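You operate a simulated robot arm through the tools that you are given. There is no shell and no other tool.

You run a simulated robot arm. Do the job below in one go: nothing can be reset, and whatever is moved stays where it is left.

Task
Sand the rough patch off the beech board in the jig.
Fine: put the board and the sanding pad back. What is to be rubbed or washed off counts as gone when no trace of it is left.

It is judged by the outcome, as a careful person would: the job done as asked, and still so three seconds after it is handed in. It fails if anything else is knocked over, pushed out of place, dropped, spilled or broken.

Robot
A 6-joint arm with a two-finger parallel gripper, fixed in place. Base frame: the origin is on the floor under the middle of its stand, x ahead of it, y to its left, z up; the work surface is at about z = 900. Readings come in mm, degrees, newtons and seconds.
With the tool pointing down near the work surface it reaches from about 300 to 660 mm from the base axis. Its first joint turns from -115.0 to 115.0 degrees. Payload 3.43 kg.
The TCP is the grasp point between the finger pads, 34 mm short of the fingertips. In the tool frame z runs along the fingers and y along their closing line. Largest opening 128 mm; finger width 24, thickness 12; the body of the gripper, 48 by 130 mm, starts 96 mm behind the TCP.
Orientation is that of the tool frame in the base frame, as a unit quaternion [x, y, z, w]. With the fingers straight down and closing along the base's y, the tool's x points along the base's -x, its y along +y and its z along -z.

Tools
- The arm moves only by the tool apply_moves. Its argument "steps" is a list of rows, each a list of 7 numbers: the shift along the base's x, y, z in units of 20 mm (1.0 is 20 mm), then the turn, a rotation vector about the base's x, y, z in units of 4 degrees (1.0 is 4 degrees), then the gripper command, from -1 (fully open) to 1 (shut), values between in proportion. In form: [[x, y, z, wx, wy, wz, gripper], ...]. A call has 1 to 20 rows; each row shifts and turns the commanded pose from where the row before left it. A call with a number of a shift or a turn outside -1 to 1 is refused whole. Each row takes 0.2 s and may step no farther than 50 mm and 8.6 degrees from the row before; otherwise, or with a gripper value out of range, the whole call is refused. A pose out of reach is approached as far as the arm can. The call stops where the force on the tool passes 40 N (or 10 N more than at its start, if that is more) or the arm is blocked; 0.2 s more then pass. Each finger travels about 153 mm/s and halts on what it meets, pressing with about 43 N; the grip force reading is that of the motor and also rises with nothing between the fingers. The clock runs only during rows and for 0.2 s after the last one: add rows that do not move to give the fingers time. It gives the time, the measured TCP pose, the force on the tool (base axes), the opening and the grip force at its end, in the units of the frame above (readings bear some noise), with the torque about the TCP (base axes, N m) and any sound that the robot's microphone picked up.
- Cameras (640 x 400 px; columns grow to the right, rows downward): "scene" is fixed at [398.5, 499, 1509.2]; the picture's right is [-0.47, 0.88, 0.00], its down [0.75, 0.41, -0.52] and it looks along [-0.46, -0.25, -0.86] (base axes); focal length 301 px, centre (320, 200). "wrist" rides on the gripper at [76, -11, -160] in the tool frame; the picture's right is [0.15, 0.99, 0.00], its down [-0.88, 0.13, -0.46] and it looks along [-0.45, 0.07, 0.89] (tool axes); focal length 234 px, centre (320, 200). There is no depth. A picture from a camera that has moved, and an enlarged one, comes with that camera's place and axes in the base frame and with its lens.
- camera(camera): a new picture of that camera. No time passes.
- move_column(by): slides the trunk up (or, below 0, down) by that many mm; the arm rides with it, the base frame stays. It gives what a move gives, with no picture.
- zoom(camera, box): a new picture of the part [left, top, right, bottom] of that camera's present view, enlarged. No time passes.
- hand_in(): hands the job in; it is judged then, once.

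Nothing tells you positions but the pictures and the camera data. Unless the task says otherwise, let go and move clear before handing in.

The tools are called as name(argument=value, ...) on one line, values as JSON. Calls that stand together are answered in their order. apply_moves: Moves the arm, as the interface text tells. Its arguments: {"type":"object","properties":{"steps":{"type":"array","items":{"type":"array","items":{"type":"number"}}}},"required":["steps"]} The other tools are called the same way: move_column (by) moves the trunk up or down; camera (camera) takes a picture; zoom (camera, box) takes an enlarged picture of a part of a camera's view; hand_in () hands the job in.

At the start:

```text
clock: 0.0
eef_pos: [76.0, 436.2, 1185.1]
orientation: [0.0, 1.0, 0.0, 0.0]
force: [0.2, -0.5, -0.1]
moment: [0.0, -0.01, 0.01]
opening: 127.7
finger_force: 0.0
trunk travel left (down, up): [-925.0, 65.0]
```

scene: 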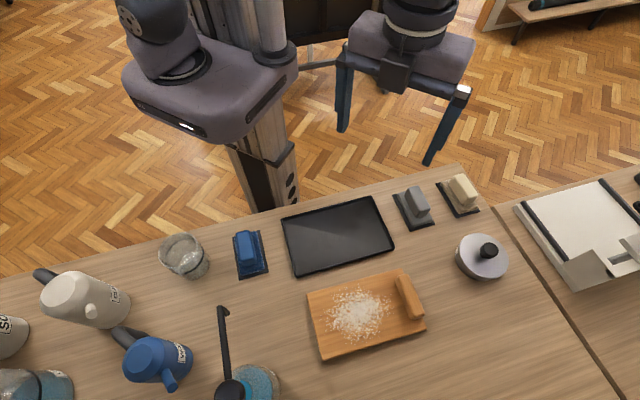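
wrist: 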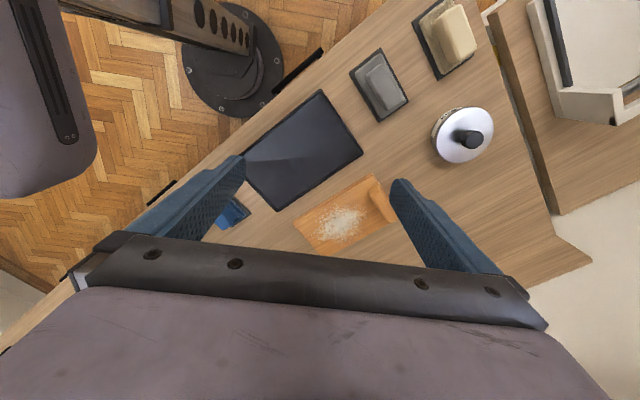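

I see a worktop with a wooden board that has a whitish patch and a handle-like block, a dark tray or mat, and three pads (blue, grey, cream). I'll look closer before moving.

zoom(camera="scene", box=[270, 160, 530, 370])

zoom(camera="scene", box=[0, 200, 300, 400])

zoom(camera="scene", box=[480, 140, 640, 300])

zoom(camera="wrist", box=[200, 0, 520, 260])

```text
1.90 times, centred on (400, 265) of scene
camera zoom: at [398.5, 499.0, 1509.2], right [-0.47, 0.88, 0.0], down [0.75, 0.41, -0.52], along [-0.46, -0.25, -0.86], focal length 574 px, centre (168, 76)
```

zoom: 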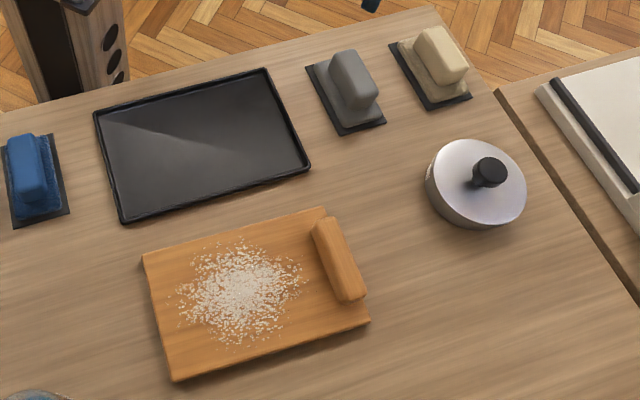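

```text
2.00 times, centred on (150, 300) of scene
camera zoom: at [398.5, 499.0, 1509.2], right [-0.47, 0.88, 0.0], down [0.75, 0.41, -0.52], along [-0.46, -0.25, -0.86], focal length 603 px, centre (660, 0)
```

zoom: 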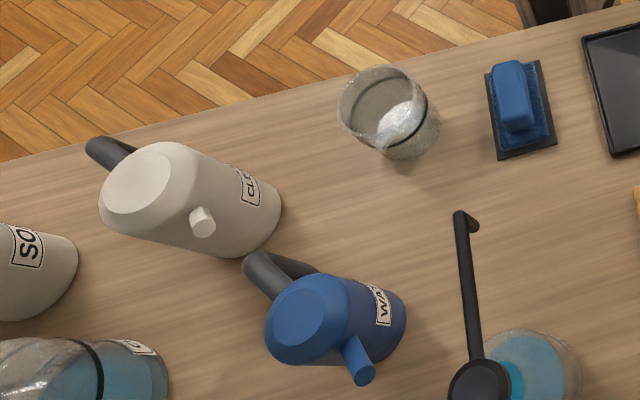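

```text
2.50 times, centred on (560, 220) of scene
camera zoom: at [398.5, 499.0, 1509.2], right [-0.47, 0.88, 0.0], down [0.75, 0.41, -0.52], along [-0.46, -0.25, -0.86], focal length 754 px, centre (-280, 150)
```

zoom: 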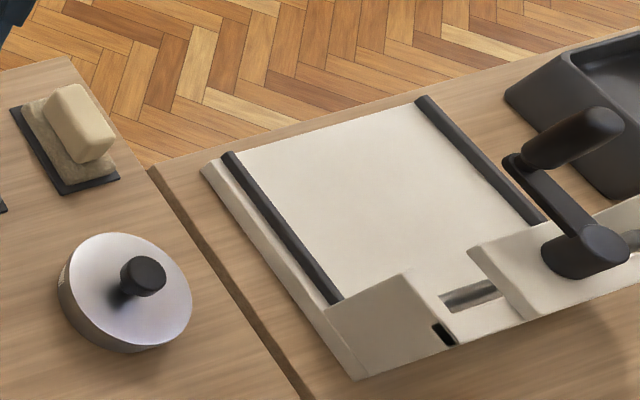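

```text
1.54 times, centred on (360, 130) of wrist
camera zoom: at [0.1, 424.7, 1344.4], right [-0.15, 0.99, 0.0], down [0.88, 0.13, 0.46], along [0.45, 0.07, -0.89], focal length 360 px, centre (258, 308)
```

zoom: 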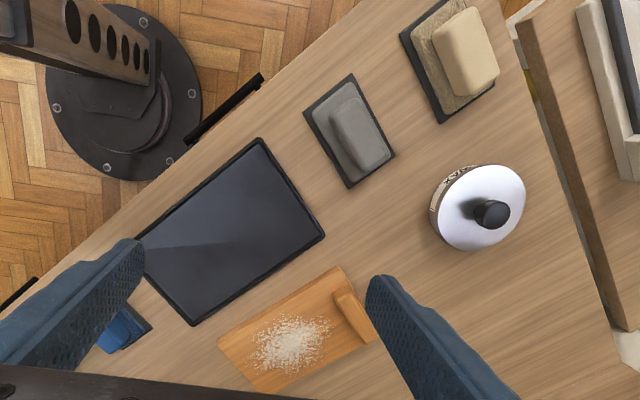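

The board (orange-brown wood, with the white patch and a handle-like block) sits at about (258, 521). The pads are at about (259, 254) blue, (-13, 523) grey and (-98, 605) cream. I'll bring the wrist camera closer to identify the sanding pad.

apply_moves(steps=[[-0.9, 0.35, -0.3, 0, 0, 0, -1], [-0.9, 0.35, -0.3, 0, 0, 0, -1], [-0.9, 0.35, -0.3, 0, 0, 0, -1], [-0.9, 0.35, -0.3, 0, 0, 0, -1], [-0.9, 0.35, -0.3, 0, 0, 0, -1], [-0.9, 0.35, -0.3, 0, 0, 0, -1], [-0.9, 0.35, -0.3, 0, 0, 0, -1], [-0.9, 0.35, -0.3, 0, 0, 0, -1], [-0.9, 0.35, -0.3, 0, 0, 0, -1], [-0.9, 0.35, -0.3, 0, 0, 0, -1], [0, 0, 0, 0, 0, 0, -1]])

camera(camera="wrist")

```text
clock: 2.4
eef_pos: [-104.5, 507.6, 1124.2]
orientation: [0.0, 1.0, 0.0, 0.0]
force: [0.3, -0.3, -0.1]
moment: [0.04, 0.0, -0.01]
opening: 128.1
finger_force: 0.1
trunk travel left (down, up): [-925.0, 65.0]
```

```text
taken
camera wrist: at [-180.0, 494.9, 1284.4], right [-0.15, 0.99, 0.0], down [0.88, 0.13, 0.46], along [0.45, 0.07, -0.89], focal length 234 px, centre (320, 200)
```

wrist: 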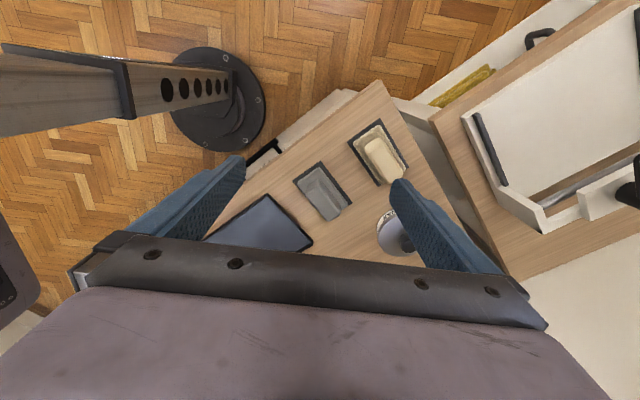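

The grey and cream pads are now central in the wrist view. I'll zoom in on them.

zoom(camera="wrist", box=[280, 110, 420, 230])

zoom(camera="scene", box=[380, 160, 500, 240])

zoom(camera="scene", box=[210, 215, 310, 290])

zoom(camera="scene", box=[295, 260, 435, 365])

```text
3.33 times, centred on (350, 170) of wrist
camera zoom: at [-180.0, 494.9, 1284.4], right [-0.15, 0.99, 0.0], down [0.88, 0.13, 0.46], along [0.45, 0.07, -0.89], focal length 781 px, centre (220, 300)
```

zoom: 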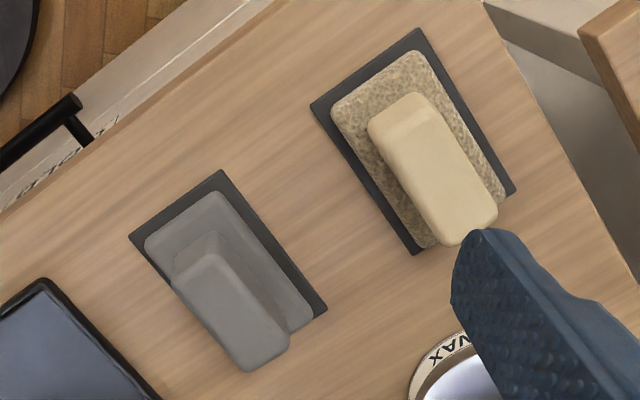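

```text
5.00 times, centred on (440, 200) of scene
camera zoom: at [398.5, 499.0, 1509.2], right [-0.47, 0.88, 0.0], down [0.75, 0.41, -0.52], along [-0.46, -0.25, -0.86], focal length 1507 px, centre (-280, 200)
```

zoom: 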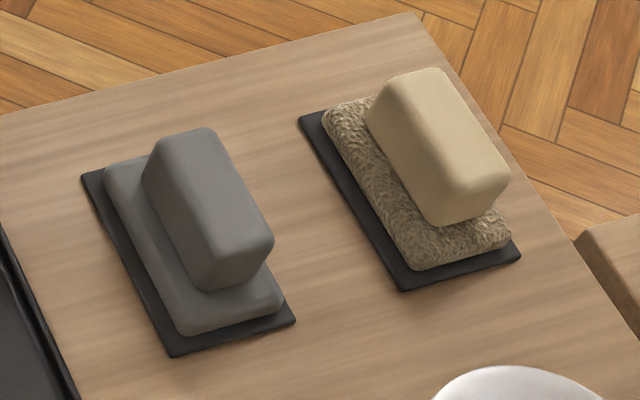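

```text
5.33 times, centred on (260, 252) of scene
camera zoom: at [398.5, 499.0, 1509.2], right [-0.47, 0.88, 0.0], down [0.75, 0.41, -0.52], along [-0.46, -0.25, -0.86], focal length 1608 px, centre (640, -80)
```

zoom: 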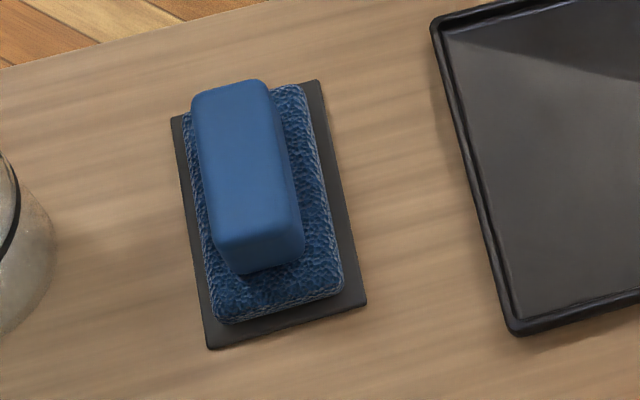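

```text
3.81 times, centred on (365, 312) of scene
camera zoom: at [398.5, 499.0, 1509.2], right [-0.47, 0.88, 0.0], down [0.75, 0.41, -0.52], along [-0.46, -0.25, -0.86], focal length 1148 px, centre (149, -229)
```

zoom: 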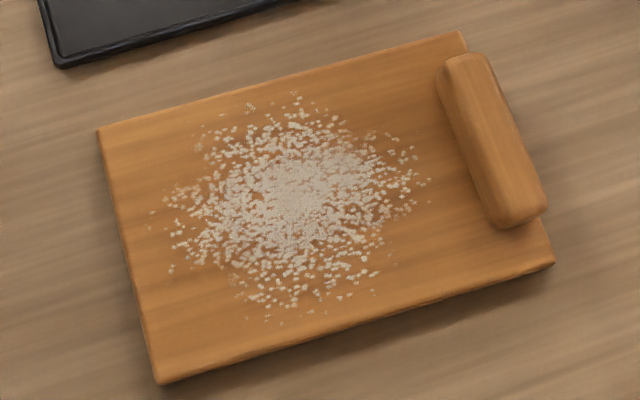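

The grey pad is smooth like an abrasive. The cream and blue pads have cloth texture, and a WAX tin stands by the cream one, so I take the grey one as the sanding pad. The black rimmed tray is just slightly larger than the board, so it looks like the jig. Next I'll look at the tray and the board from directly above.

apply_moves(steps=[[0.925, -0.425, 0, 0, 0, 0, -1], [0.925, -0.425, 0, 0, 0, 0, -1], [0.925, -0.425, 0, 0, 0, 0, -1], [0.925, -0.425, 0, 0, 0, 0, -1], [0.925, -0.425, 0, 0, 0, 0, -1], [0.925, -0.425, 0, 0, 0, 0, -1], [0.925, -0.425, 0, 0, 0, 0, -1], [0.925, -0.425, 0, 0, 0, 0, -1], [0.925, -0.425, 0, 0, 0, 0, -1], [0.925, -0.425, 0, 0, 0, 0, -1], [0.925, -0.425, 0, 0, 0, 0, -1], [0.925, -0.425, 0, 0, 0, 0, -1], [0.925, -0.425, 0, 0, 0, 0, -1], [0, 0, 0, 0, 0, 0, -1]])

camera(camera="wrist")

zoom(camera="wrist", box=[210, 50, 430, 240])

```text
clock: 5.4
eef_pos: [137.0, 396.0, 1125.6]
orientation: [0.0, 1.0, -0.001, 0.0]
force: [0.7, 0.1, -0.1]
moment: [0.0, 0.01, 0.03]
opening: 128.1
finger_force: 0.1
trunk travel left (down, up): [-925.0, 65.0]
```

```text
taken
camera wrist: at [61.8, 384.4, 1285.1], right [-0.15, 0.99, 0.0], down [0.88, 0.13, 0.46], along [0.45, 0.07, -0.89], focal length 234 px, centre (320, 200)
```

wrist: 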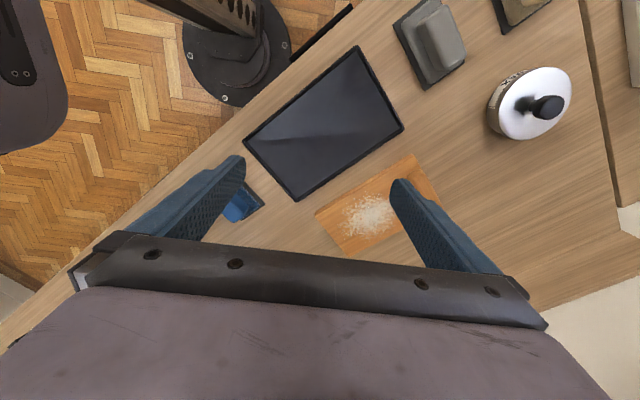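

```text
2.11 times, centred on (320, 145) of wrist
camera zoom: at [61.8, 384.4, 1285.1], right [-0.15, 0.99, 0.0], down [0.88, 0.13, 0.46], along [0.45, 0.07, -0.89], focal length 493 px, centre (320, 316)
```

zoom: 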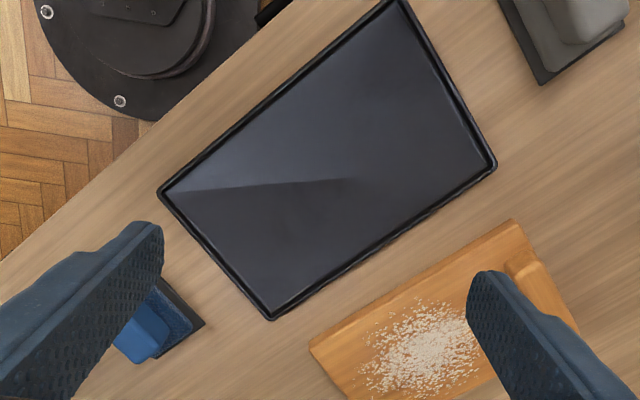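

The tray has a thin raised rim and its inside matches the board's outline. Next I'll view the board from above.

apply_moves(steps=[[0.9, 0.87, 0, 0, 0, 0, -1], [0.9, 0.87, 0, 0, 0, 0, -1], [0.9, 0.87, 0, 0, 0, 0, -1], [0.9, 0.87, 0, 0, 0, 0, -1], [0.9, 0.87, 0, 0, 0, 0, -1], [0.9, 0.87, 0, 0, 0, 0, -1], [0.9, 0.87, 0, 0, 0, 0, -1], [0, 0, 0, 0, 0, 0, -1]])

camera(camera="wrist")

zoom(camera="wrist", box=[210, 50, 430, 240])

camera(camera="scene")

```text
clock: 7.2
eef_pos: [260.9, 516.4, 1125.8]
orientation: [0.001, 1.0, -0.001, 0.0]
force: [-0.7, -0.1, -0.8]
moment: [0.05, -0.02, -0.03]
opening: 128.1
finger_force: 0.1
trunk travel left (down, up): [-925.0, 65.0]
```

```text
taken
camera wrist: at [186.2, 505.3, 1285.3], right [-0.15, 0.99, 0.0], down [0.88, 0.13, 0.46], along [0.45, 0.07, -0.89], focal length 234 px, centre (320, 200)
```

wrist: 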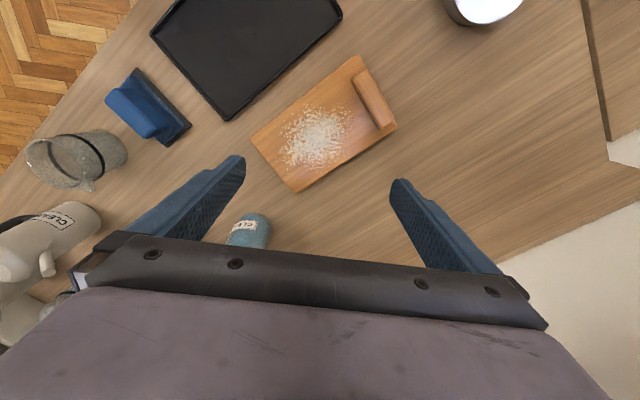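

```text
2.11 times, centred on (320, 145) of wrist
camera zoom: at [186.2, 505.3, 1285.3], right [-0.15, 0.99, 0.0], down [0.88, 0.13, 0.46], along [0.45, 0.07, -0.89], focal length 493 px, centre (320, 316)
```

zoom: 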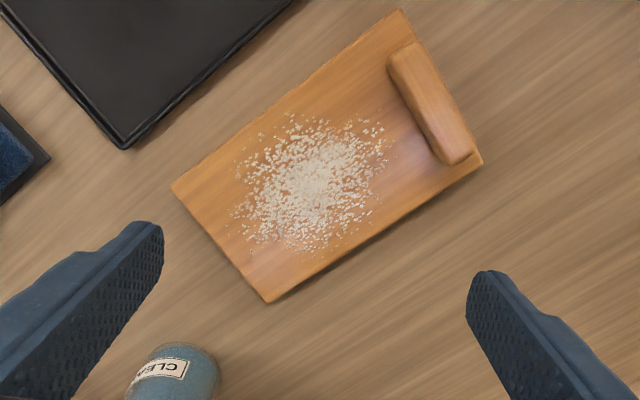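

```text
taken
```

scene: 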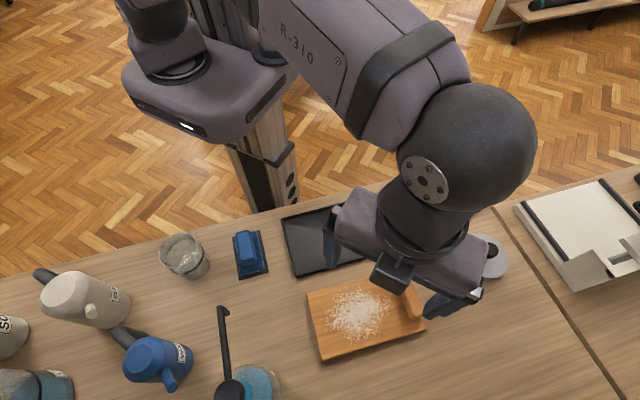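

The board is about 198×116 mm, centred near (256, 519) with its long axis at about 133.5°. The tray's outer size is about 217×134 mm, centred near (136, 399) at about 134.8°, so the tray is the jig and the board fits in it. The board's handle block is near (198, 581). I'll turn the gripper to match and get a closer view above the block.

apply_moves(steps=[[-0.284, 0.295, -0.48, 0, 0, 0.989, -1], [-0.284, 0.295, -0.48, 0, 0, 0.989, -1], [-0.284, 0.295, -0.48, 0, 0, 0.989, -1], [-0.284, 0.295, -0.48, 0, 0, 0.989, -1], [-0.284, 0.295, -0.48, 0, 0, 0.989, -1], [-0.284, 0.295, -0.48, 0, 0, 0.989, -1], [-0.284, 0.295, -0.48, 0, 0, 0.989, -1], [-0.284, 0.295, -0.48, 0, 0, 0.989, -1], [-0.284, 0.295, -0.48, 0, 0, 0.989, -1], [-0.284, 0.295, -0.48, 0, 0, 0.989, -1], [-0.284, 0.295, -0.48, 0, 0, 0.989, -1], [0, 0, 0, 0, 0, 0, -1], [0, 0, 0, 0, 0, 0, -1]])

camera(camera="wrist")

zoom(camera="wrist", box=[180, 0, 460, 240])

zoom(camera="scene", box=[280, 200, 500, 380])

```text
clock: 10.0
eef_pos: [199.1, 583.0, 1019.9]
orientation: [-0.371, 0.929, 0.0, 0.0]
force: [-0.4, 0.8, -0.2]
moment: [0.02, -0.02, 0.01]
opening: 128.1
finger_force: 0.1
trunk travel left (down, up): [-925.0, 65.0]
```

```text
taken
camera wrist: at [153.0, 521.9, 1178.3], right [-0.79, 0.62, 0.0], down [0.55, 0.7, 0.46], along [0.28, 0.36, -0.89], focal length 234 px, centre (320, 200)
```

wrist: 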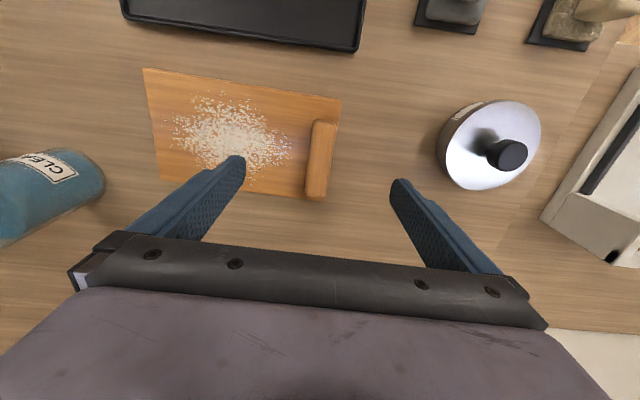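

```text
1.67 times, centred on (320, 120) of wrist
camera zoom: at [153.0, 521.9, 1178.3], right [-0.79, 0.62, 0.0], down [0.55, 0.7, 0.46], along [0.28, 0.36, -0.89], focal length 390 px, centre (320, 333)
```

zoom: 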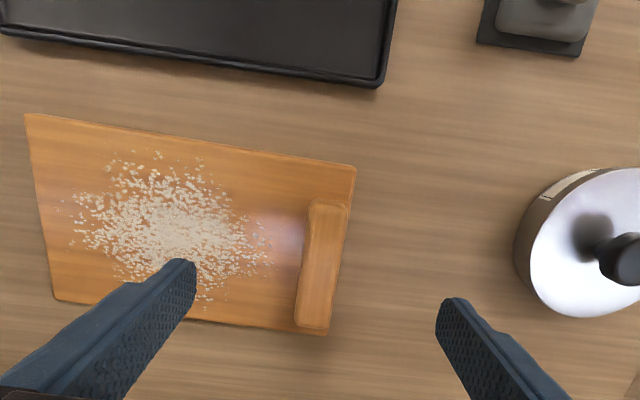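

```text
2.22 times, centred on (390, 290) of scene
camera zoom: at [398.5, 499.0, 1509.2], right [-0.47, 0.88, 0.0], down [0.75, 0.41, -0.52], along [-0.46, -0.25, -0.86], focal length 670 px, centre (164, 0)
```

zoom: 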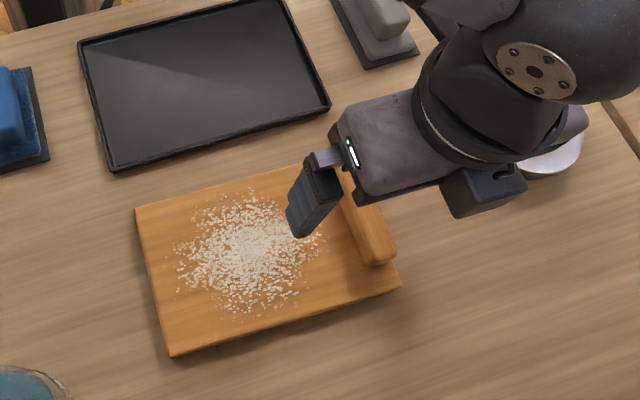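

The gripper is centred over the handle block, which measures about 24 mm wide and 80 mm long, and is aligned with it. I'll narrow the opening and descend to just above the board.

apply_moves(steps=[[0, 0, -0.5, 0, 0, 0, 0.0], [0, 0, -0.5, 0, 0, 0, 0.0], [0, 0, -0.5, 0, 0, 0, 0.0], [0, 0, -0.5, 0, 0, 0, 0.0], [0, 0, -0.5, 0, 0, 0, 0.0], [0, 0, 0, 0, 0, 0, 0.0], [0, 0, 0, 0, 0, 0, 0.0]])

zoom(camera="wrist", box=[180, 0, 460, 240])

zoom(camera="scene", box=[330, 220, 490, 350])

```text
clock: 11.6
eef_pos: [200.5, 583.0, 968.9]
orientation: [-0.371, 0.928, 0.001, 0.0]
force: [-0.5, 0.8, -0.1]
moment: [0.01, -0.04, -0.01]
opening: 64.1
finger_force: 0.0
trunk travel left (down, up): [-925.0, 65.0]
```

```text
1.67 times, centred on (320, 120) of wrist
camera zoom: at [153.5, 522.7, 1128.5], right [-0.79, 0.62, 0.0], down [0.55, 0.7, 0.46], along [0.28, 0.36, -0.89], focal length 390 px, centre (320, 333)
```

zoom: 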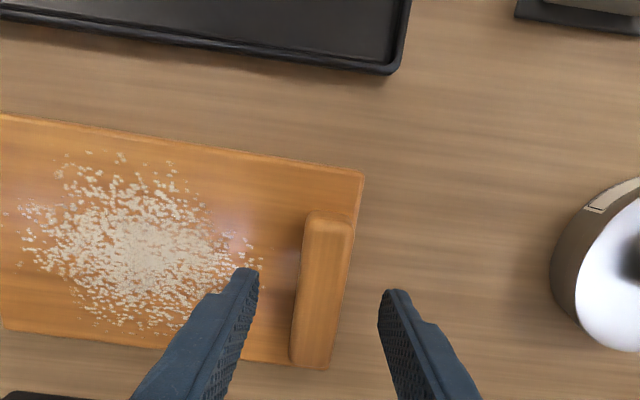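

```text
3.08 times, centred on (410, 285) of scene
camera zoom: at [398.5, 499.0, 1509.2], right [-0.47, 0.88, 0.0], down [0.75, 0.41, -0.52], along [-0.46, -0.25, -0.86], focal length 928 px, centre (43, -62)
```

zoom: 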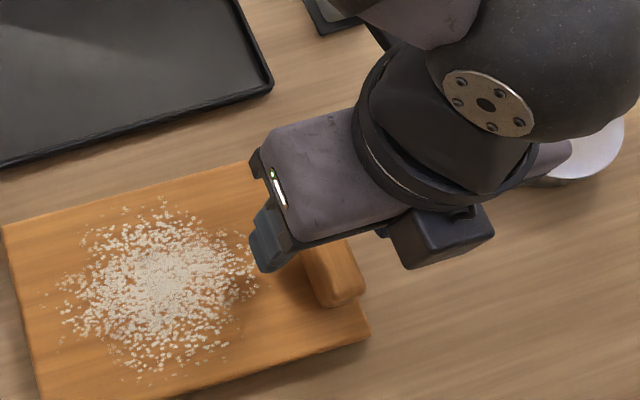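

The fingers straddle the block. I'll narrow to about 44 mm and descend gently to find the board's top surface.

apply_moves(steps=[[0, 0, 0, 0, 0, 0, 0.31], [0, 0, -0.2, 0, 0, 0, 0.31], [0, 0, -0.2, 0, 0, 0, 0.31], [0, 0, -0.1, 0, 0, 0, 0.31], [0, 0, 0, 0, 0, 0, 0.31]])

zoom(camera="wrist", box=[220, 80, 420, 240])

```text
clock: 12.8
eef_pos: [200.8, 583.0, 959.9]
orientation: [-0.372, 0.928, 0.0, 0.0]
force: [-0.9, -0.6, 0.6]
moment: [0.0, -0.01, -0.01]
opening: 44.4
finger_force: 0.0
trunk travel left (down, up): [-925.0, 65.0]
```

```text
2.50 times, centred on (320, 160) of wrist
camera zoom: at [153.4, 521.7, 1119.2], right [-0.79, 0.62, 0.0], down [0.55, 0.7, 0.46], along [0.28, 0.36, -0.89], focal length 585 px, centre (320, 300)
```

zoom: 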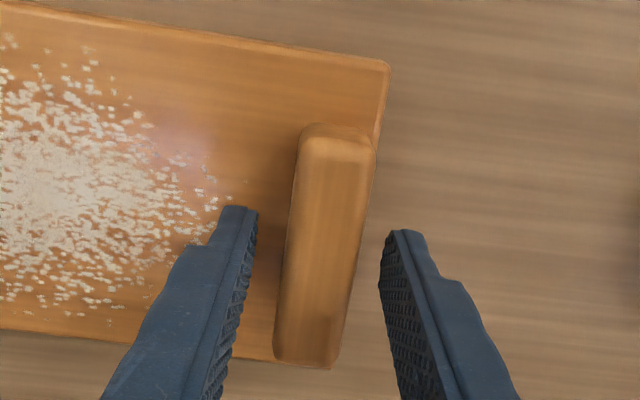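

The block sits about 3 mm outward of the finger midpoint. I'll correct that and lower in small steps while watching the force.

apply_moves(steps=[[-0.1, 0.11, 0, 0, 0, 0, 0.31], [0, 0, -0.05, 0, 0, 0, 0.31], [0, 0, -0.05, 0, 0, 0, 0.31], [0, 0, -0.05, 0, 0, 0, 0.31], [0, 0, 0, 0, 0, 0, 0.31]])

zoom(camera="wrist", box=[220, 80, 420, 240])

```text
clock: 14.0
eef_pos: [198.0, 584.2, 956.5]
orientation: [-0.372, 0.928, -0.001, -0.001]
force: [-0.5, -0.4, -0.3]
moment: [0.01, -0.01, 0.04]
opening: 44.1
finger_force: 0.0
trunk travel left (down, up): [-925.0, 65.0]
```

```text
2.50 times, centred on (320, 160) of wrist
camera zoom: at [150.9, 524.0, 1115.7], right [-0.79, 0.62, 0.0], down [0.55, 0.7, 0.46], along [0.28, 0.36, -0.89], focal length 585 px, centre (320, 300)
```

zoom: 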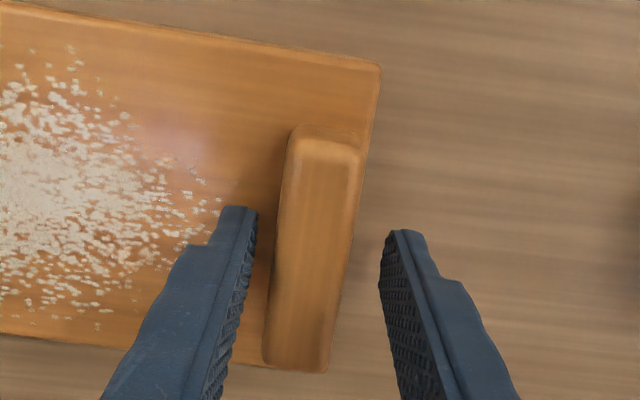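

It's centred now. I'll keep lowering slowly.

apply_moves(steps=[[0, 0, -0.05, 0, 0, 0, 0.31], [0, 0, -0.05, 0, 0, 0, 0.31], [0, 0, 0, 0, 0, 0, 0.31]])

apply_moves(steps=[[0, 0, -0.05, 0, 0, 0, 0.31], [0, 0, 0, 0, 0, 0, 0.31]])

apply_moves(steps=[[0, 0, -0.05, 0, 0, 0, 0.31], [0, 0, 0, 0, 0, 0, 0.31]])

```text
clock: 14.8
eef_pos: [196.6, 584.0, 955.1]
orientation: [-0.371, 0.929, 0.0, 0.0]
force: [-0.7, -0.4, 0.0]
moment: [-0.01, 0.02, -0.02]
opening: 44.1
finger_force: 0.0
trunk travel left (down, up): [-925.0, 65.0]
```

```text
clock: 15.4
eef_pos: [198.0, 584.1, 953.2]
orientation: [-0.372, 0.928, 0.0, 0.0]
force: [0.2, 0.4, -0.1]
moment: [0.02, 0.01, -0.03]
opening: 44.3
finger_force: 0.1
trunk travel left (down, up): [-925.0, 65.0]
```

```text
clock: 16.0
eef_pos: [197.3, 585.7, 952.1]
orientation: [-0.371, 0.928, -0.001, -0.001]
force: [0.3, 0.1, 0.4]
moment: [-0.04, 0.01, 0.0]
opening: 44.5
finger_force: 0.3
trunk travel left (down, up): [-925.0, 65.0]
```

No contact yet. I'll continue in 1 mm steps.

apply_moves(steps=[[0, 0, -0.05, 0, 0, 0, 0.31], [0, 0, 0, 0, 0, 0, 0.31]])

apply_moves(steps=[[0, 0, -0.05, 0, 0, 0, 0.31], [0, 0, 0, 0, 0, 0, 0.31]])

zoom(camera="wrist", box=[220, 80, 420, 240])

zoom(camera="scene", box=[350, 250, 450, 330])

```text
clock: 16.6
eef_pos: [198.4, 585.1, 951.5]
orientation: [-0.371, 0.929, 0.002, 0.001]
force: [0.9, 0.1, 6.3]
moment: [-0.17, -0.13, 0.04]
opening: 44.5
finger_force: 0.1
trunk travel left (down, up): [-925.0, 65.0]
```

```text
clock: 17.2
eef_pos: [197.9, 584.0, 951.4]
orientation: [-0.371, 0.929, 0.002, 0.002]
force: [1.0, 1.3, 13.4]
moment: [-0.29, -0.2, 0.01]
opening: 44.1
finger_force: 0.0
trunk travel left (down, up): [-925.0, 65.0]
```

```text
2.50 times, centred on (320, 160) of wrist
camera zoom: at [150.5, 523.7, 1111.5], right [-0.79, 0.62, 0.0], down [0.55, 0.7, 0.46], along [0.28, 0.36, -0.89], focal length 585 px, centre (320, 300)
```

zoom: 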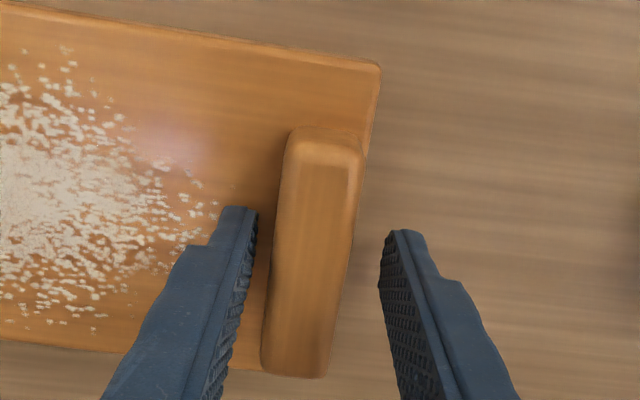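

```text
5.00 times, centred on (400, 290) of scene
camera zoom: at [398.5, 499.0, 1509.2], right [-0.47, 0.88, 0.0], down [0.75, 0.41, -0.52], along [-0.46, -0.25, -0.86], focal length 1507 px, centre (-80, -250)
```

zoom: 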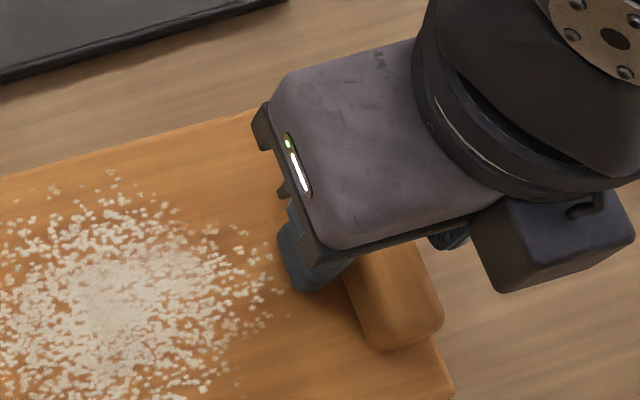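

The inner fingertip touched the board at TCP z≈951.5, so the board's top is about z 917.5. I'll lift about 3.5 mm off and close on the block.

apply_moves(steps=[[0, 0, 0.17, 0, 0, 0, 0.31], [0, 0, 0, 0, 0, 0, 0.5], [0, 0, 0, 0, 0, 0, 0.58], [0, 0, 0, 0, 0, 0, 0.65], [0, 0, 0, 0, 0, 0, 1.0], [0, 0, 0, 0, 0, 0, 1.0], [0, 0, 0, 0, 0, 0, 1.0]])

zoom(camera="wrist", box=[220, 80, 420, 240])

zoom(camera="scene", box=[295, 260, 435, 365])

```text
clock: 18.8
eef_pos: [198.4, 585.8, 952.0]
orientation: [-0.372, 0.928, 0.001, -0.001]
force: [-0.3, 0.0, 0.4]
moment: [0.13, 0.17, -0.01]
opening: 23.7
finger_force: 43.1
trunk travel left (down, up): [-925.0, 65.0]
```

```text
2.50 times, centred on (320, 160) of wrist
camera zoom: at [150.9, 524.9, 1113.3], right [-0.79, 0.62, 0.0], down [0.55, 0.7, 0.46], along [0.28, 0.36, -0.89], focal length 585 px, centre (320, 300)
```

zoom: 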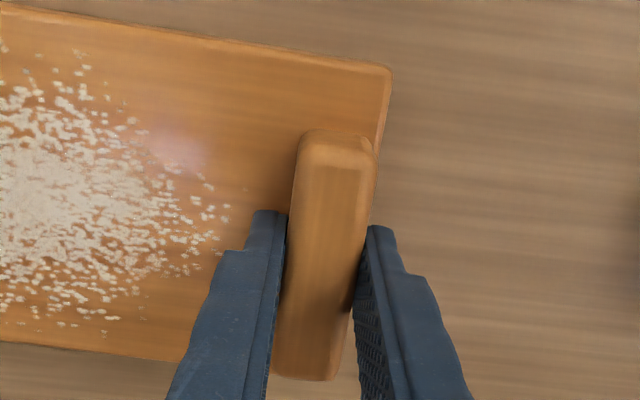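

```text
3.81 times, centred on (365, 312) of scene
camera zoom: at [398.5, 499.0, 1509.2], right [-0.47, 0.88, 0.0], down [0.75, 0.41, -0.52], along [-0.46, -0.25, -0.86], focal length 1148 px, centre (149, -229)
```

zoom: 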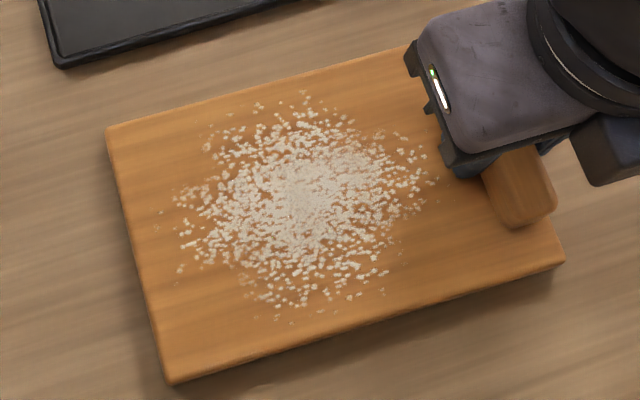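

The block is gripped at 23.7 mm opening, and the board shifted a few mm along its length while closing. I'll correct that on the return using the original picture. Now I'll lift gently and check that the board stays level.

apply_moves(steps=[[0, 0, 0.2, 0, 0, 0, 1.0], [0, 0, 0.3, 0, 0, 0, 1.0], [0, 0, 0.5, 0, 0, 0, 1.0], [0, 0, 0.5, 0, 0, 0, 1.0], [0, 0, 0.5, 0, 0, 0, 1.0], [0, 0, 0, 0, 0, 0, 1.0], [0, 0, 0, 0, 0, 0, 1.0]])

zoom(camera="wrist", box=[180, 0, 460, 240])

zoom(camera="scene", box=[280, 200, 500, 380])

```text
clock: 20.4
eef_pos: [198.4, 583.3, 993.4]
orientation: [-0.371, 0.929, 0.0, 0.0]
force: [0.4, -0.6, -2.1]
moment: [0.16, 0.15, -0.01]
opening: 23.6
finger_force: 43.5
trunk travel left (down, up): [-925.0, 65.0]
```

```text
1.67 times, centred on (320, 120) of wrist
camera zoom: at [150.8, 523.2, 1153.6], right [-0.79, 0.62, 0.0], down [0.55, 0.7, 0.46], along [0.28, 0.36, -0.89], focal length 390 px, centre (320, 333)
```

zoom: 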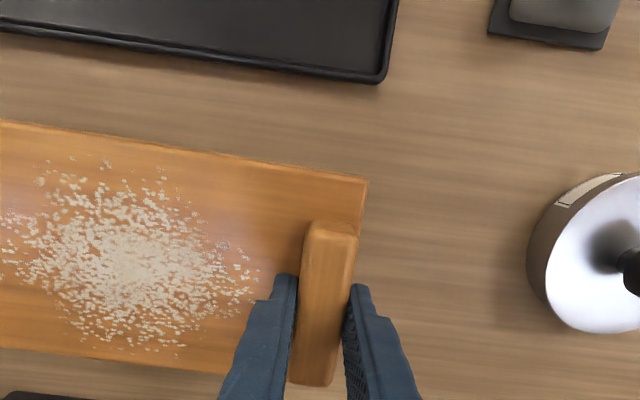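

```text
2.22 times, centred on (390, 290) of scene
camera zoom: at [398.5, 499.0, 1509.2], right [-0.47, 0.88, 0.0], down [0.75, 0.41, -0.52], along [-0.46, -0.25, -0.86], focal length 670 px, centre (164, 0)
```

zoom: 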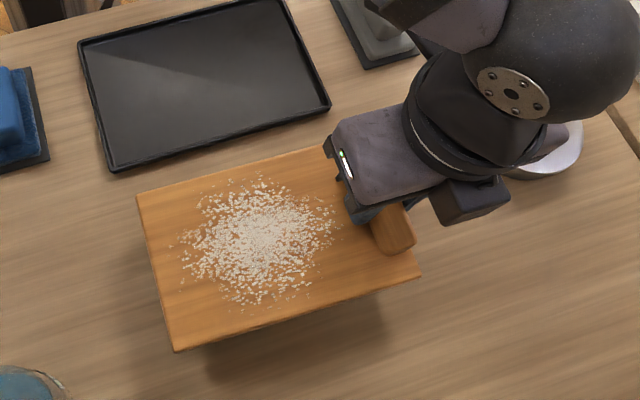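

The board is held level. I'll raise it a bit more and carry it over the tray (jig), aligning to about 134.8°.

apply_moves(steps=[[0, 0, 0.6, 0, 0, 0, 1.0], [0, 0, 0.6, 0, 0, 0, 1.0], [-0.3, -0.31, 0, 0, 0, 0, 1.0], [-0.6, -0.62, 0, 0, 0, 0, 1.0], [-0.7, -0.72, 0, 0, 0, 0.1, 1.0], [-0.7, -0.72, 0, 0, 0, 0.1, 1.0], [-0.7, -0.72, 0, 0, 0, 0.1, 1.0], [-0.7, -0.72, 0, 0, 0, 0, 1.0], [-0.7, -0.72, 0, 0, 0, 0, 1.0], [-0.7, -0.72, 0, 0, 0, 0, 1.0], [-0.6, -0.62, 0, 0, 0, 0, 1.0], [-0.3, -0.31, 0, 0, 0, 0, 1.0], [0, 0, 0, 0, 0, 0, 1.0], [0, 0, 0, 0, 0, 0, 1.0]])

camera(camera="wrist")

camera(camera="scene")

zoom(camera="scene", box=[260, 180, 420, 300])

```text
clock: 23.4
eef_pos: [77.6, 460.6, 1017.2]
orientation: [-0.381, 0.925, 0.0, 0.0]
force: [0.9, -0.1, -2.8]
moment: [0.19, 0.16, 0.03]
opening: 23.4
finger_force: 42.8
trunk travel left (down, up): [-925.0, 65.0]
```

```text
taken
camera wrist: at [32.6, 399.3, 1177.6], right [-0.8, 0.6, 0.0], down [0.53, 0.71, 0.46], along [0.27, 0.36, -0.89], focal length 234 px, centre (320, 200)
```

wrist: 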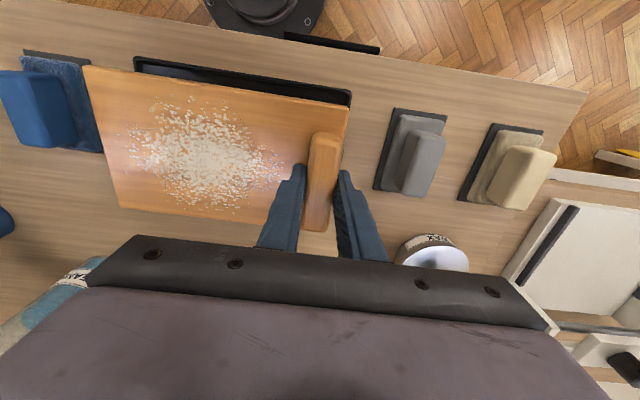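

```text
taken
```

scene: 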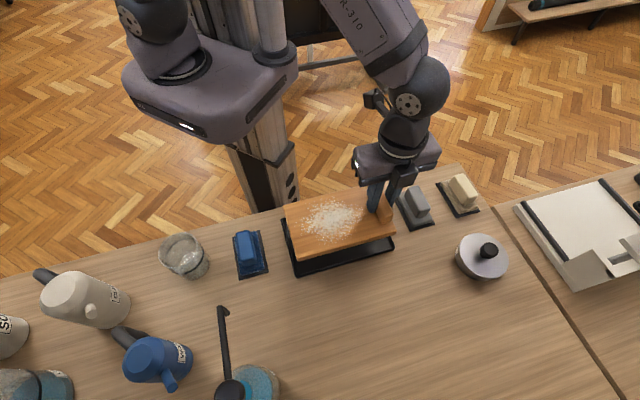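

```text
3.33 times, centred on (340, 240) of scene
camera zoom: at [398.5, 499.0, 1509.2], right [-0.47, 0.88, 0.0], down [0.75, 0.41, -0.52], along [-0.46, -0.25, -0.86], focal length 1005 px, centre (253, 67)
```

zoom: 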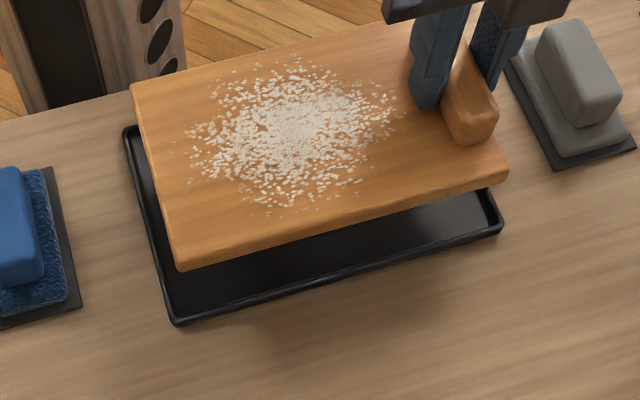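

The board is over the tray. I'll lower it to just above the rim and check the alignment.

apply_moves(steps=[[0, 0, -0.5, 0, 0, 0, 1.0], [0, 0, -0.5, 0, 0, 0, 1.0], [0, 0, -0.5, 0, 0, 0, 1.0], [0, 0, -0.5, 0, 0, 0, 1.0], [0, 0, -0.2, 0, 0, 0, 1.0], [0, 0, 0, 0, 0, 0, 1.0], [0, 0, 0, 0, 0, 0, 1.0]])

zoom(camera="scene", box=[270, 180, 410, 285])

zoom(camera="wrist", box=[40, 30, 380, 240])

```text
clock: 25.0
eef_pos: [78.3, 461.0, 974.7]
orientation: [-0.381, 0.925, 0.0, 0.0]
force: [-0.2, 0.0, -3.6]
moment: [0.17, 0.16, 0.02]
opening: 23.6
finger_force: 42.7
trunk travel left (down, up): [-925.0, 65.0]
```

```text
3.81 times, centred on (340, 232) of scene
camera zoom: at [398.5, 499.0, 1509.2], right [-0.47, 0.88, 0.0], down [0.75, 0.41, -0.52], along [-0.46, -0.25, -0.86], focal length 1148 px, centre (244, 76)
```

zoom: 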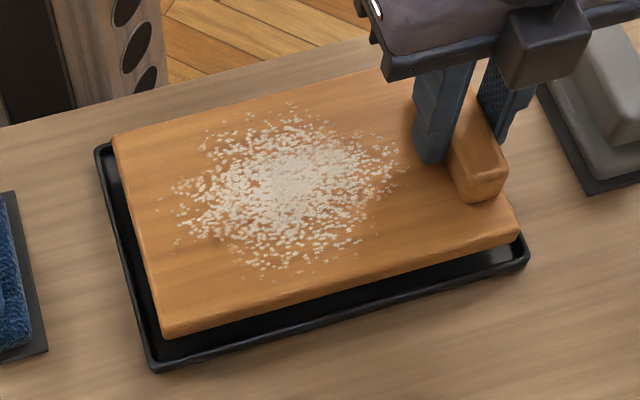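

```text
1.88 times, centred on (210, 135) of wrist
camera zoom: at [32.2, 399.9, 1133.6], right [-0.8, 0.6, 0.0], down [0.53, 0.71, 0.46], along [0.27, 0.36, -0.89], focal length 441 px, centre (527, 322)
```

zoom: 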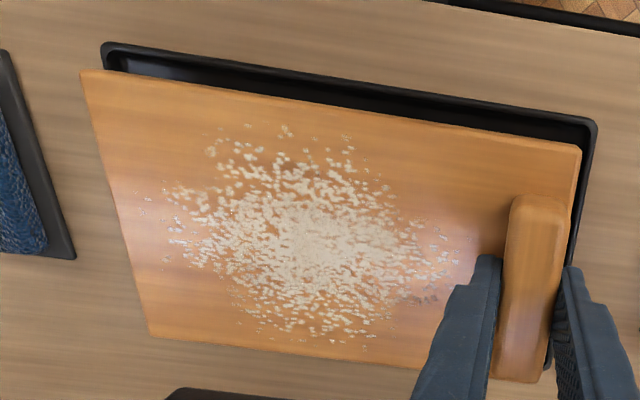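

The board is aligned with the tray to within about 1–2 mm and the angles match. I'll apply a small correction and lower it in while watching the forces.

apply_moves(steps=[[0.02, -0.07, 0, 0, 0, 0, 1.0], [0, 0, -0.15, 0, 0, 0, 1.0], [0, 0, -0.15, 0, 0, 0, 1.0], [0, 0, -0.15, 0, 0, 0, 1.0], [0, 0, -0.1, 0, 0, 0, 1.0], [0, 0, 0, 0, 0, 0, 1.0]])

zoom(camera="scene", box=[270, 180, 410, 285])

zoom(camera="wrist", box=[40, 30, 380, 240])

```text
clock: 26.4
eef_pos: [76.9, 460.5, 961.4]
orientation: [-0.381, 0.925, 0.0, -0.001]
force: [0.1, 0.3, -2.8]
moment: [0.17, 0.17, 0.03]
opening: 23.8
finger_force: 43.3
trunk travel left (down, up): [-925.0, 65.0]
```

```text
3.81 times, centred on (340, 232) of scene
camera zoom: at [398.5, 499.0, 1509.2], right [-0.47, 0.88, 0.0], down [0.75, 0.41, -0.52], along [-0.46, -0.25, -0.86], focal length 1148 px, centre (244, 76)
```

zoom: 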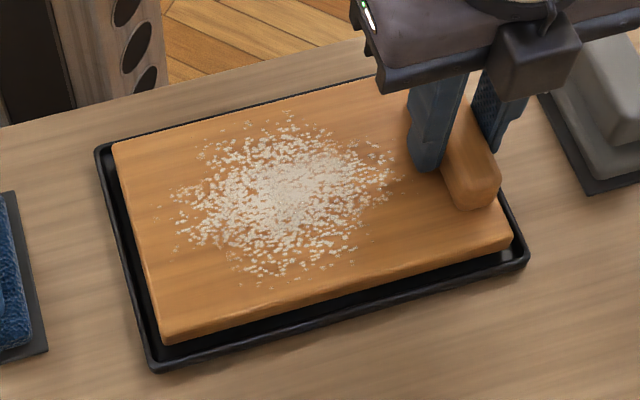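

```text
1.88 times, centred on (210, 135) of wrist
camera zoom: at [31.9, 398.4, 1121.5], right [-0.8, 0.6, 0.0], down [0.53, 0.71, 0.46], along [0.27, 0.36, -0.89], focal length 441 px, centre (527, 322)
```

zoom: 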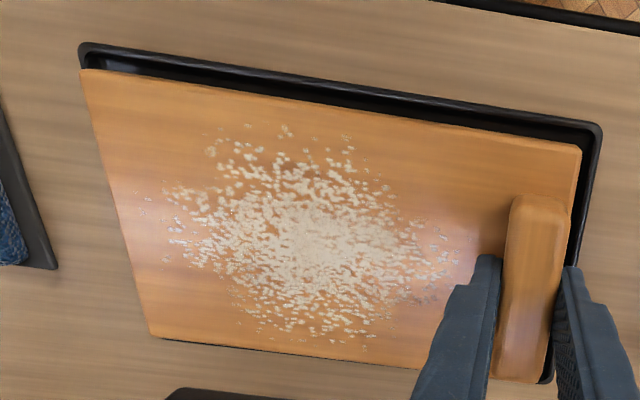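

It still looks well placed between the rims. I'll continue down until it touches.

apply_moves(steps=[[0, 0, -0.08, 0, 0, 0, 1.0], [0, 0, -0.08, 0, 0, 0, 1.0], [0, 0, -0.05, 0, 0, 0, 1.0], [0, 0, 0, 0, 0, 0, 1.0]])

apply_moves(steps=[[0, 0, -0.05, 0, 0, 0, 1.0], [0, 0, -0.05, 0, 0, 0, 1.0], [0, 0, 0, 0, 0, 0, 1.0]])

zoom(camera="scene", box=[270, 180, 410, 285])

zoom(camera="wrist", box=[40, 30, 380, 240])

```text
clock: 27.4
eef_pos: [77.3, 459.1, 957.3]
orientation: [-0.381, 0.925, 0.0, -0.001]
force: [0.0, -0.5, -3.8]
moment: [0.17, 0.13, 0.04]
opening: 23.5
finger_force: 43.1
trunk travel left (down, up): [-925.0, 65.0]
```

```text
clock: 28.2
eef_pos: [76.7, 459.2, 955.8]
orientation: [-0.381, 0.924, 0.0, 0.0]
force: [-0.8, -0.1, 1.4]
moment: [-0.26, 0.01, -0.01]
opening: 23.6
finger_force: 42.9
trunk travel left (down, up): [-925.0, 65.0]
```

```text
3.81 times, centred on (340, 232) of scene
camera zoom: at [398.5, 499.0, 1509.2], right [-0.47, 0.88, 0.0], down [0.75, 0.41, -0.52], along [-0.46, -0.25, -0.86], focal length 1148 px, centre (244, 76)
```

zoom: 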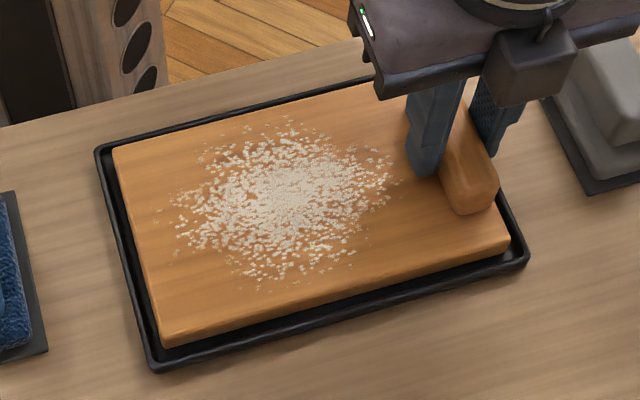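

```text
1.88 times, centred on (210, 135) of wrist
camera zoom: at [32.2, 398.1, 1116.2], right [-0.8, 0.6, 0.0], down [0.53, 0.71, 0.46], along [0.27, 0.37, -0.89], focal length 441 px, centre (527, 322)
```

zoom: 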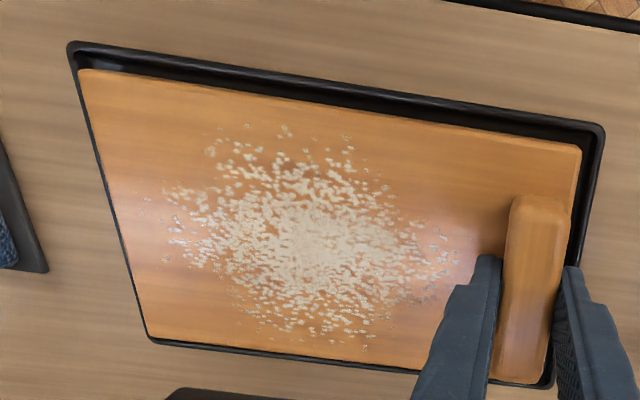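

The board has touched the tray floor. I'll settle it slightly more and then release.

apply_moves(steps=[[0, 0, -0.04, 0, 0, 0, 1.0], [0, 0, 0, 0, 0, 0, 1.0]])

```text
clock: 28.8
eef_pos: [77.5, 459.4, 955.9]
orientation: [-0.381, 0.924, 0.001, 0.001]
force: [0.0, 1.6, 5.7]
moment: [-0.39, 0.2, 0.0]
opening: 23.7
finger_force: 43.2
trunk travel left (down, up): [-925.0, 65.0]
```

It's resting on the floor. I'll open the fingers gradually to about 44 mm.

apply_moves(steps=[[0, 0, 0, 0, 0, 0, 0.6], [0, 0, 0, 0, 0, 0, 0.5], [0, 0, 0, 0, 0, 0, 0.31], [0, 0, 0, 0, 0, 0, 0.31]])

zoom(camera="scene", box=[270, 180, 410, 285])

zoom(camera="wrist", box=[40, 30, 380, 240])

```text
clock: 29.8
eef_pos: [77.9, 458.5, 955.7]
orientation: [-0.381, 0.925, 0.0, 0.001]
force: [-0.4, 0.6, 3.2]
moment: [-0.08, -0.04, -0.04]
opening: 43.6
finger_force: 0.2
trunk travel left (down, up): [-925.0, 65.0]
```

```text
3.81 times, centred on (340, 232) of scene
camera zoom: at [398.5, 499.0, 1509.2], right [-0.47, 0.88, 0.0], down [0.75, 0.41, -0.52], along [-0.46, -0.25, -0.86], focal length 1148 px, centre (244, 76)
```

zoom: 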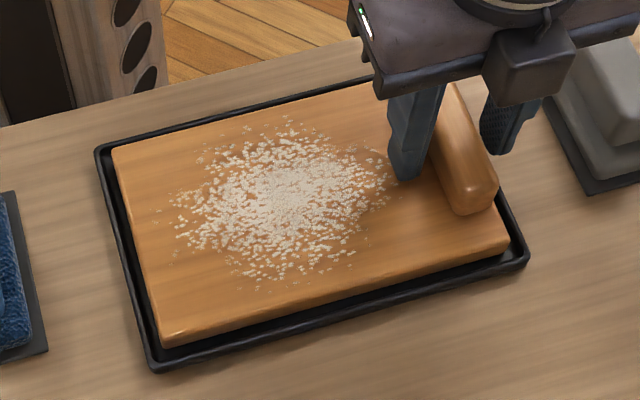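

```text
1.88 times, centred on (210, 135) of wrist
camera zoom: at [32.0, 397.6, 1115.7], right [-0.8, 0.6, 0.0], down [0.53, 0.71, 0.46], along [0.27, 0.37, -0.89], focal length 441 px, centre (527, 322)
```

zoom: 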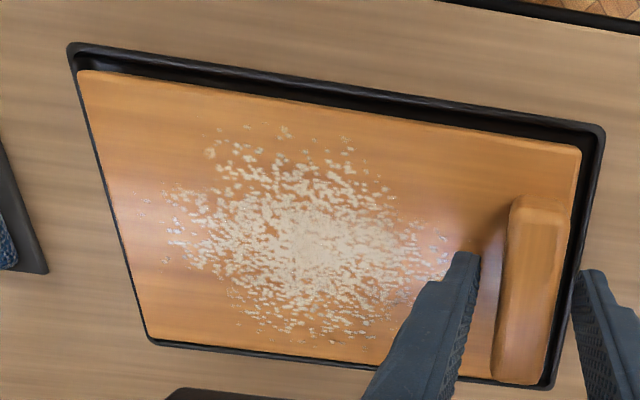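

The board sits cleanly in the tray, with its top at about z 921.5. I'll rise and move over the grey sanding pad for a closer view.

apply_moves(steps=[[0, 0, 0.3, 0, 0, 0, 0.31], [0, 0, 0.6, 0, 0, 0, 0.31], [0, 0, 0.9, 0, 0, 0, 0.31], [0, 0, 0.9, 0, 0, 0, 0.31], [0, 0, 0.9, 0, 0, 0, 0.31], [-0.83, 0.67, 0, 0, 0, 0, 0.0], [-0.83, 0.67, 0, 0, 0, 0, 0.0], [-0.83, 0.67, 0, 0, 0, 0, 0.0], [-0.83, 0.67, 0, 0, 0, 0, 0.0], [-0.83, 0.67, 0, 0, 0, 0, 0.0], [0, 0, 0, 0, 0, 0, 0.0], [0, 0, 0, 0, 0, 0, 0.0]])

camera(camera="wrist")

zoom(camera="wrist", box=[220, 70, 460, 240])

zoom(camera="scene", box=[270, 180, 430, 300])

```text
clock: 32.4
eef_pos: [-4.4, 526.2, 1026.3]
orientation: [-0.382, 0.924, 0.0, -0.001]
force: [-0.8, 0.0, -1.2]
moment: [0.0, 0.01, 0.0]
opening: 63.8
finger_force: 0.0
trunk travel left (down, up): [-925.0, 65.0]
```

```text
taken
camera wrist: at [-49.3, 464.8, 1186.0], right [-0.8, 0.6, 0.0], down [0.53, 0.71, 0.46], along [0.27, 0.36, -0.89], focal length 234 px, centre (320, 200)
```

wrist: 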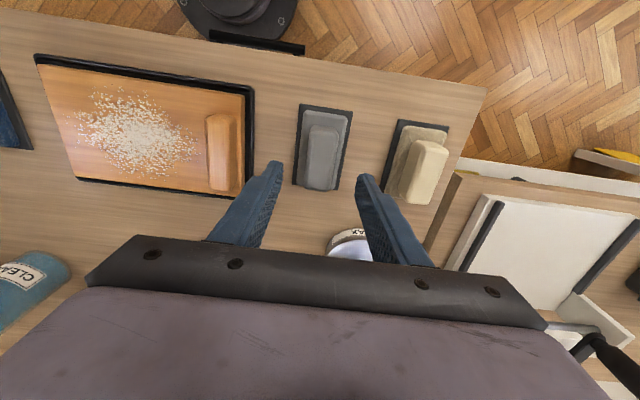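

```text
2.35 times, centred on (340, 155) of wrist
camera zoom: at [-49.3, 464.8, 1186.0], right [-0.8, 0.6, 0.0], down [0.53, 0.71, 0.46], along [0.27, 0.36, -0.89], focal length 551 px, centre (273, 306)
```

zoom: 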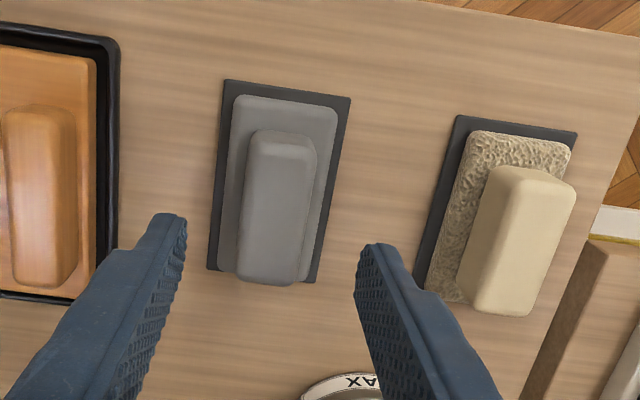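

```text
3.33 times, centred on (350, 240) of scene
camera zoom: at [398.5, 499.0, 1509.2], right [-0.47, 0.88, 0.0], down [0.75, 0.41, -0.52], along [-0.46, -0.25, -0.86], focal length 1005 px, centre (220, 67)
```

zoom: 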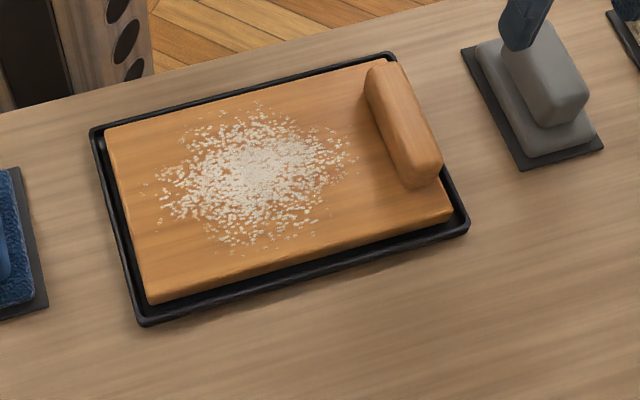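

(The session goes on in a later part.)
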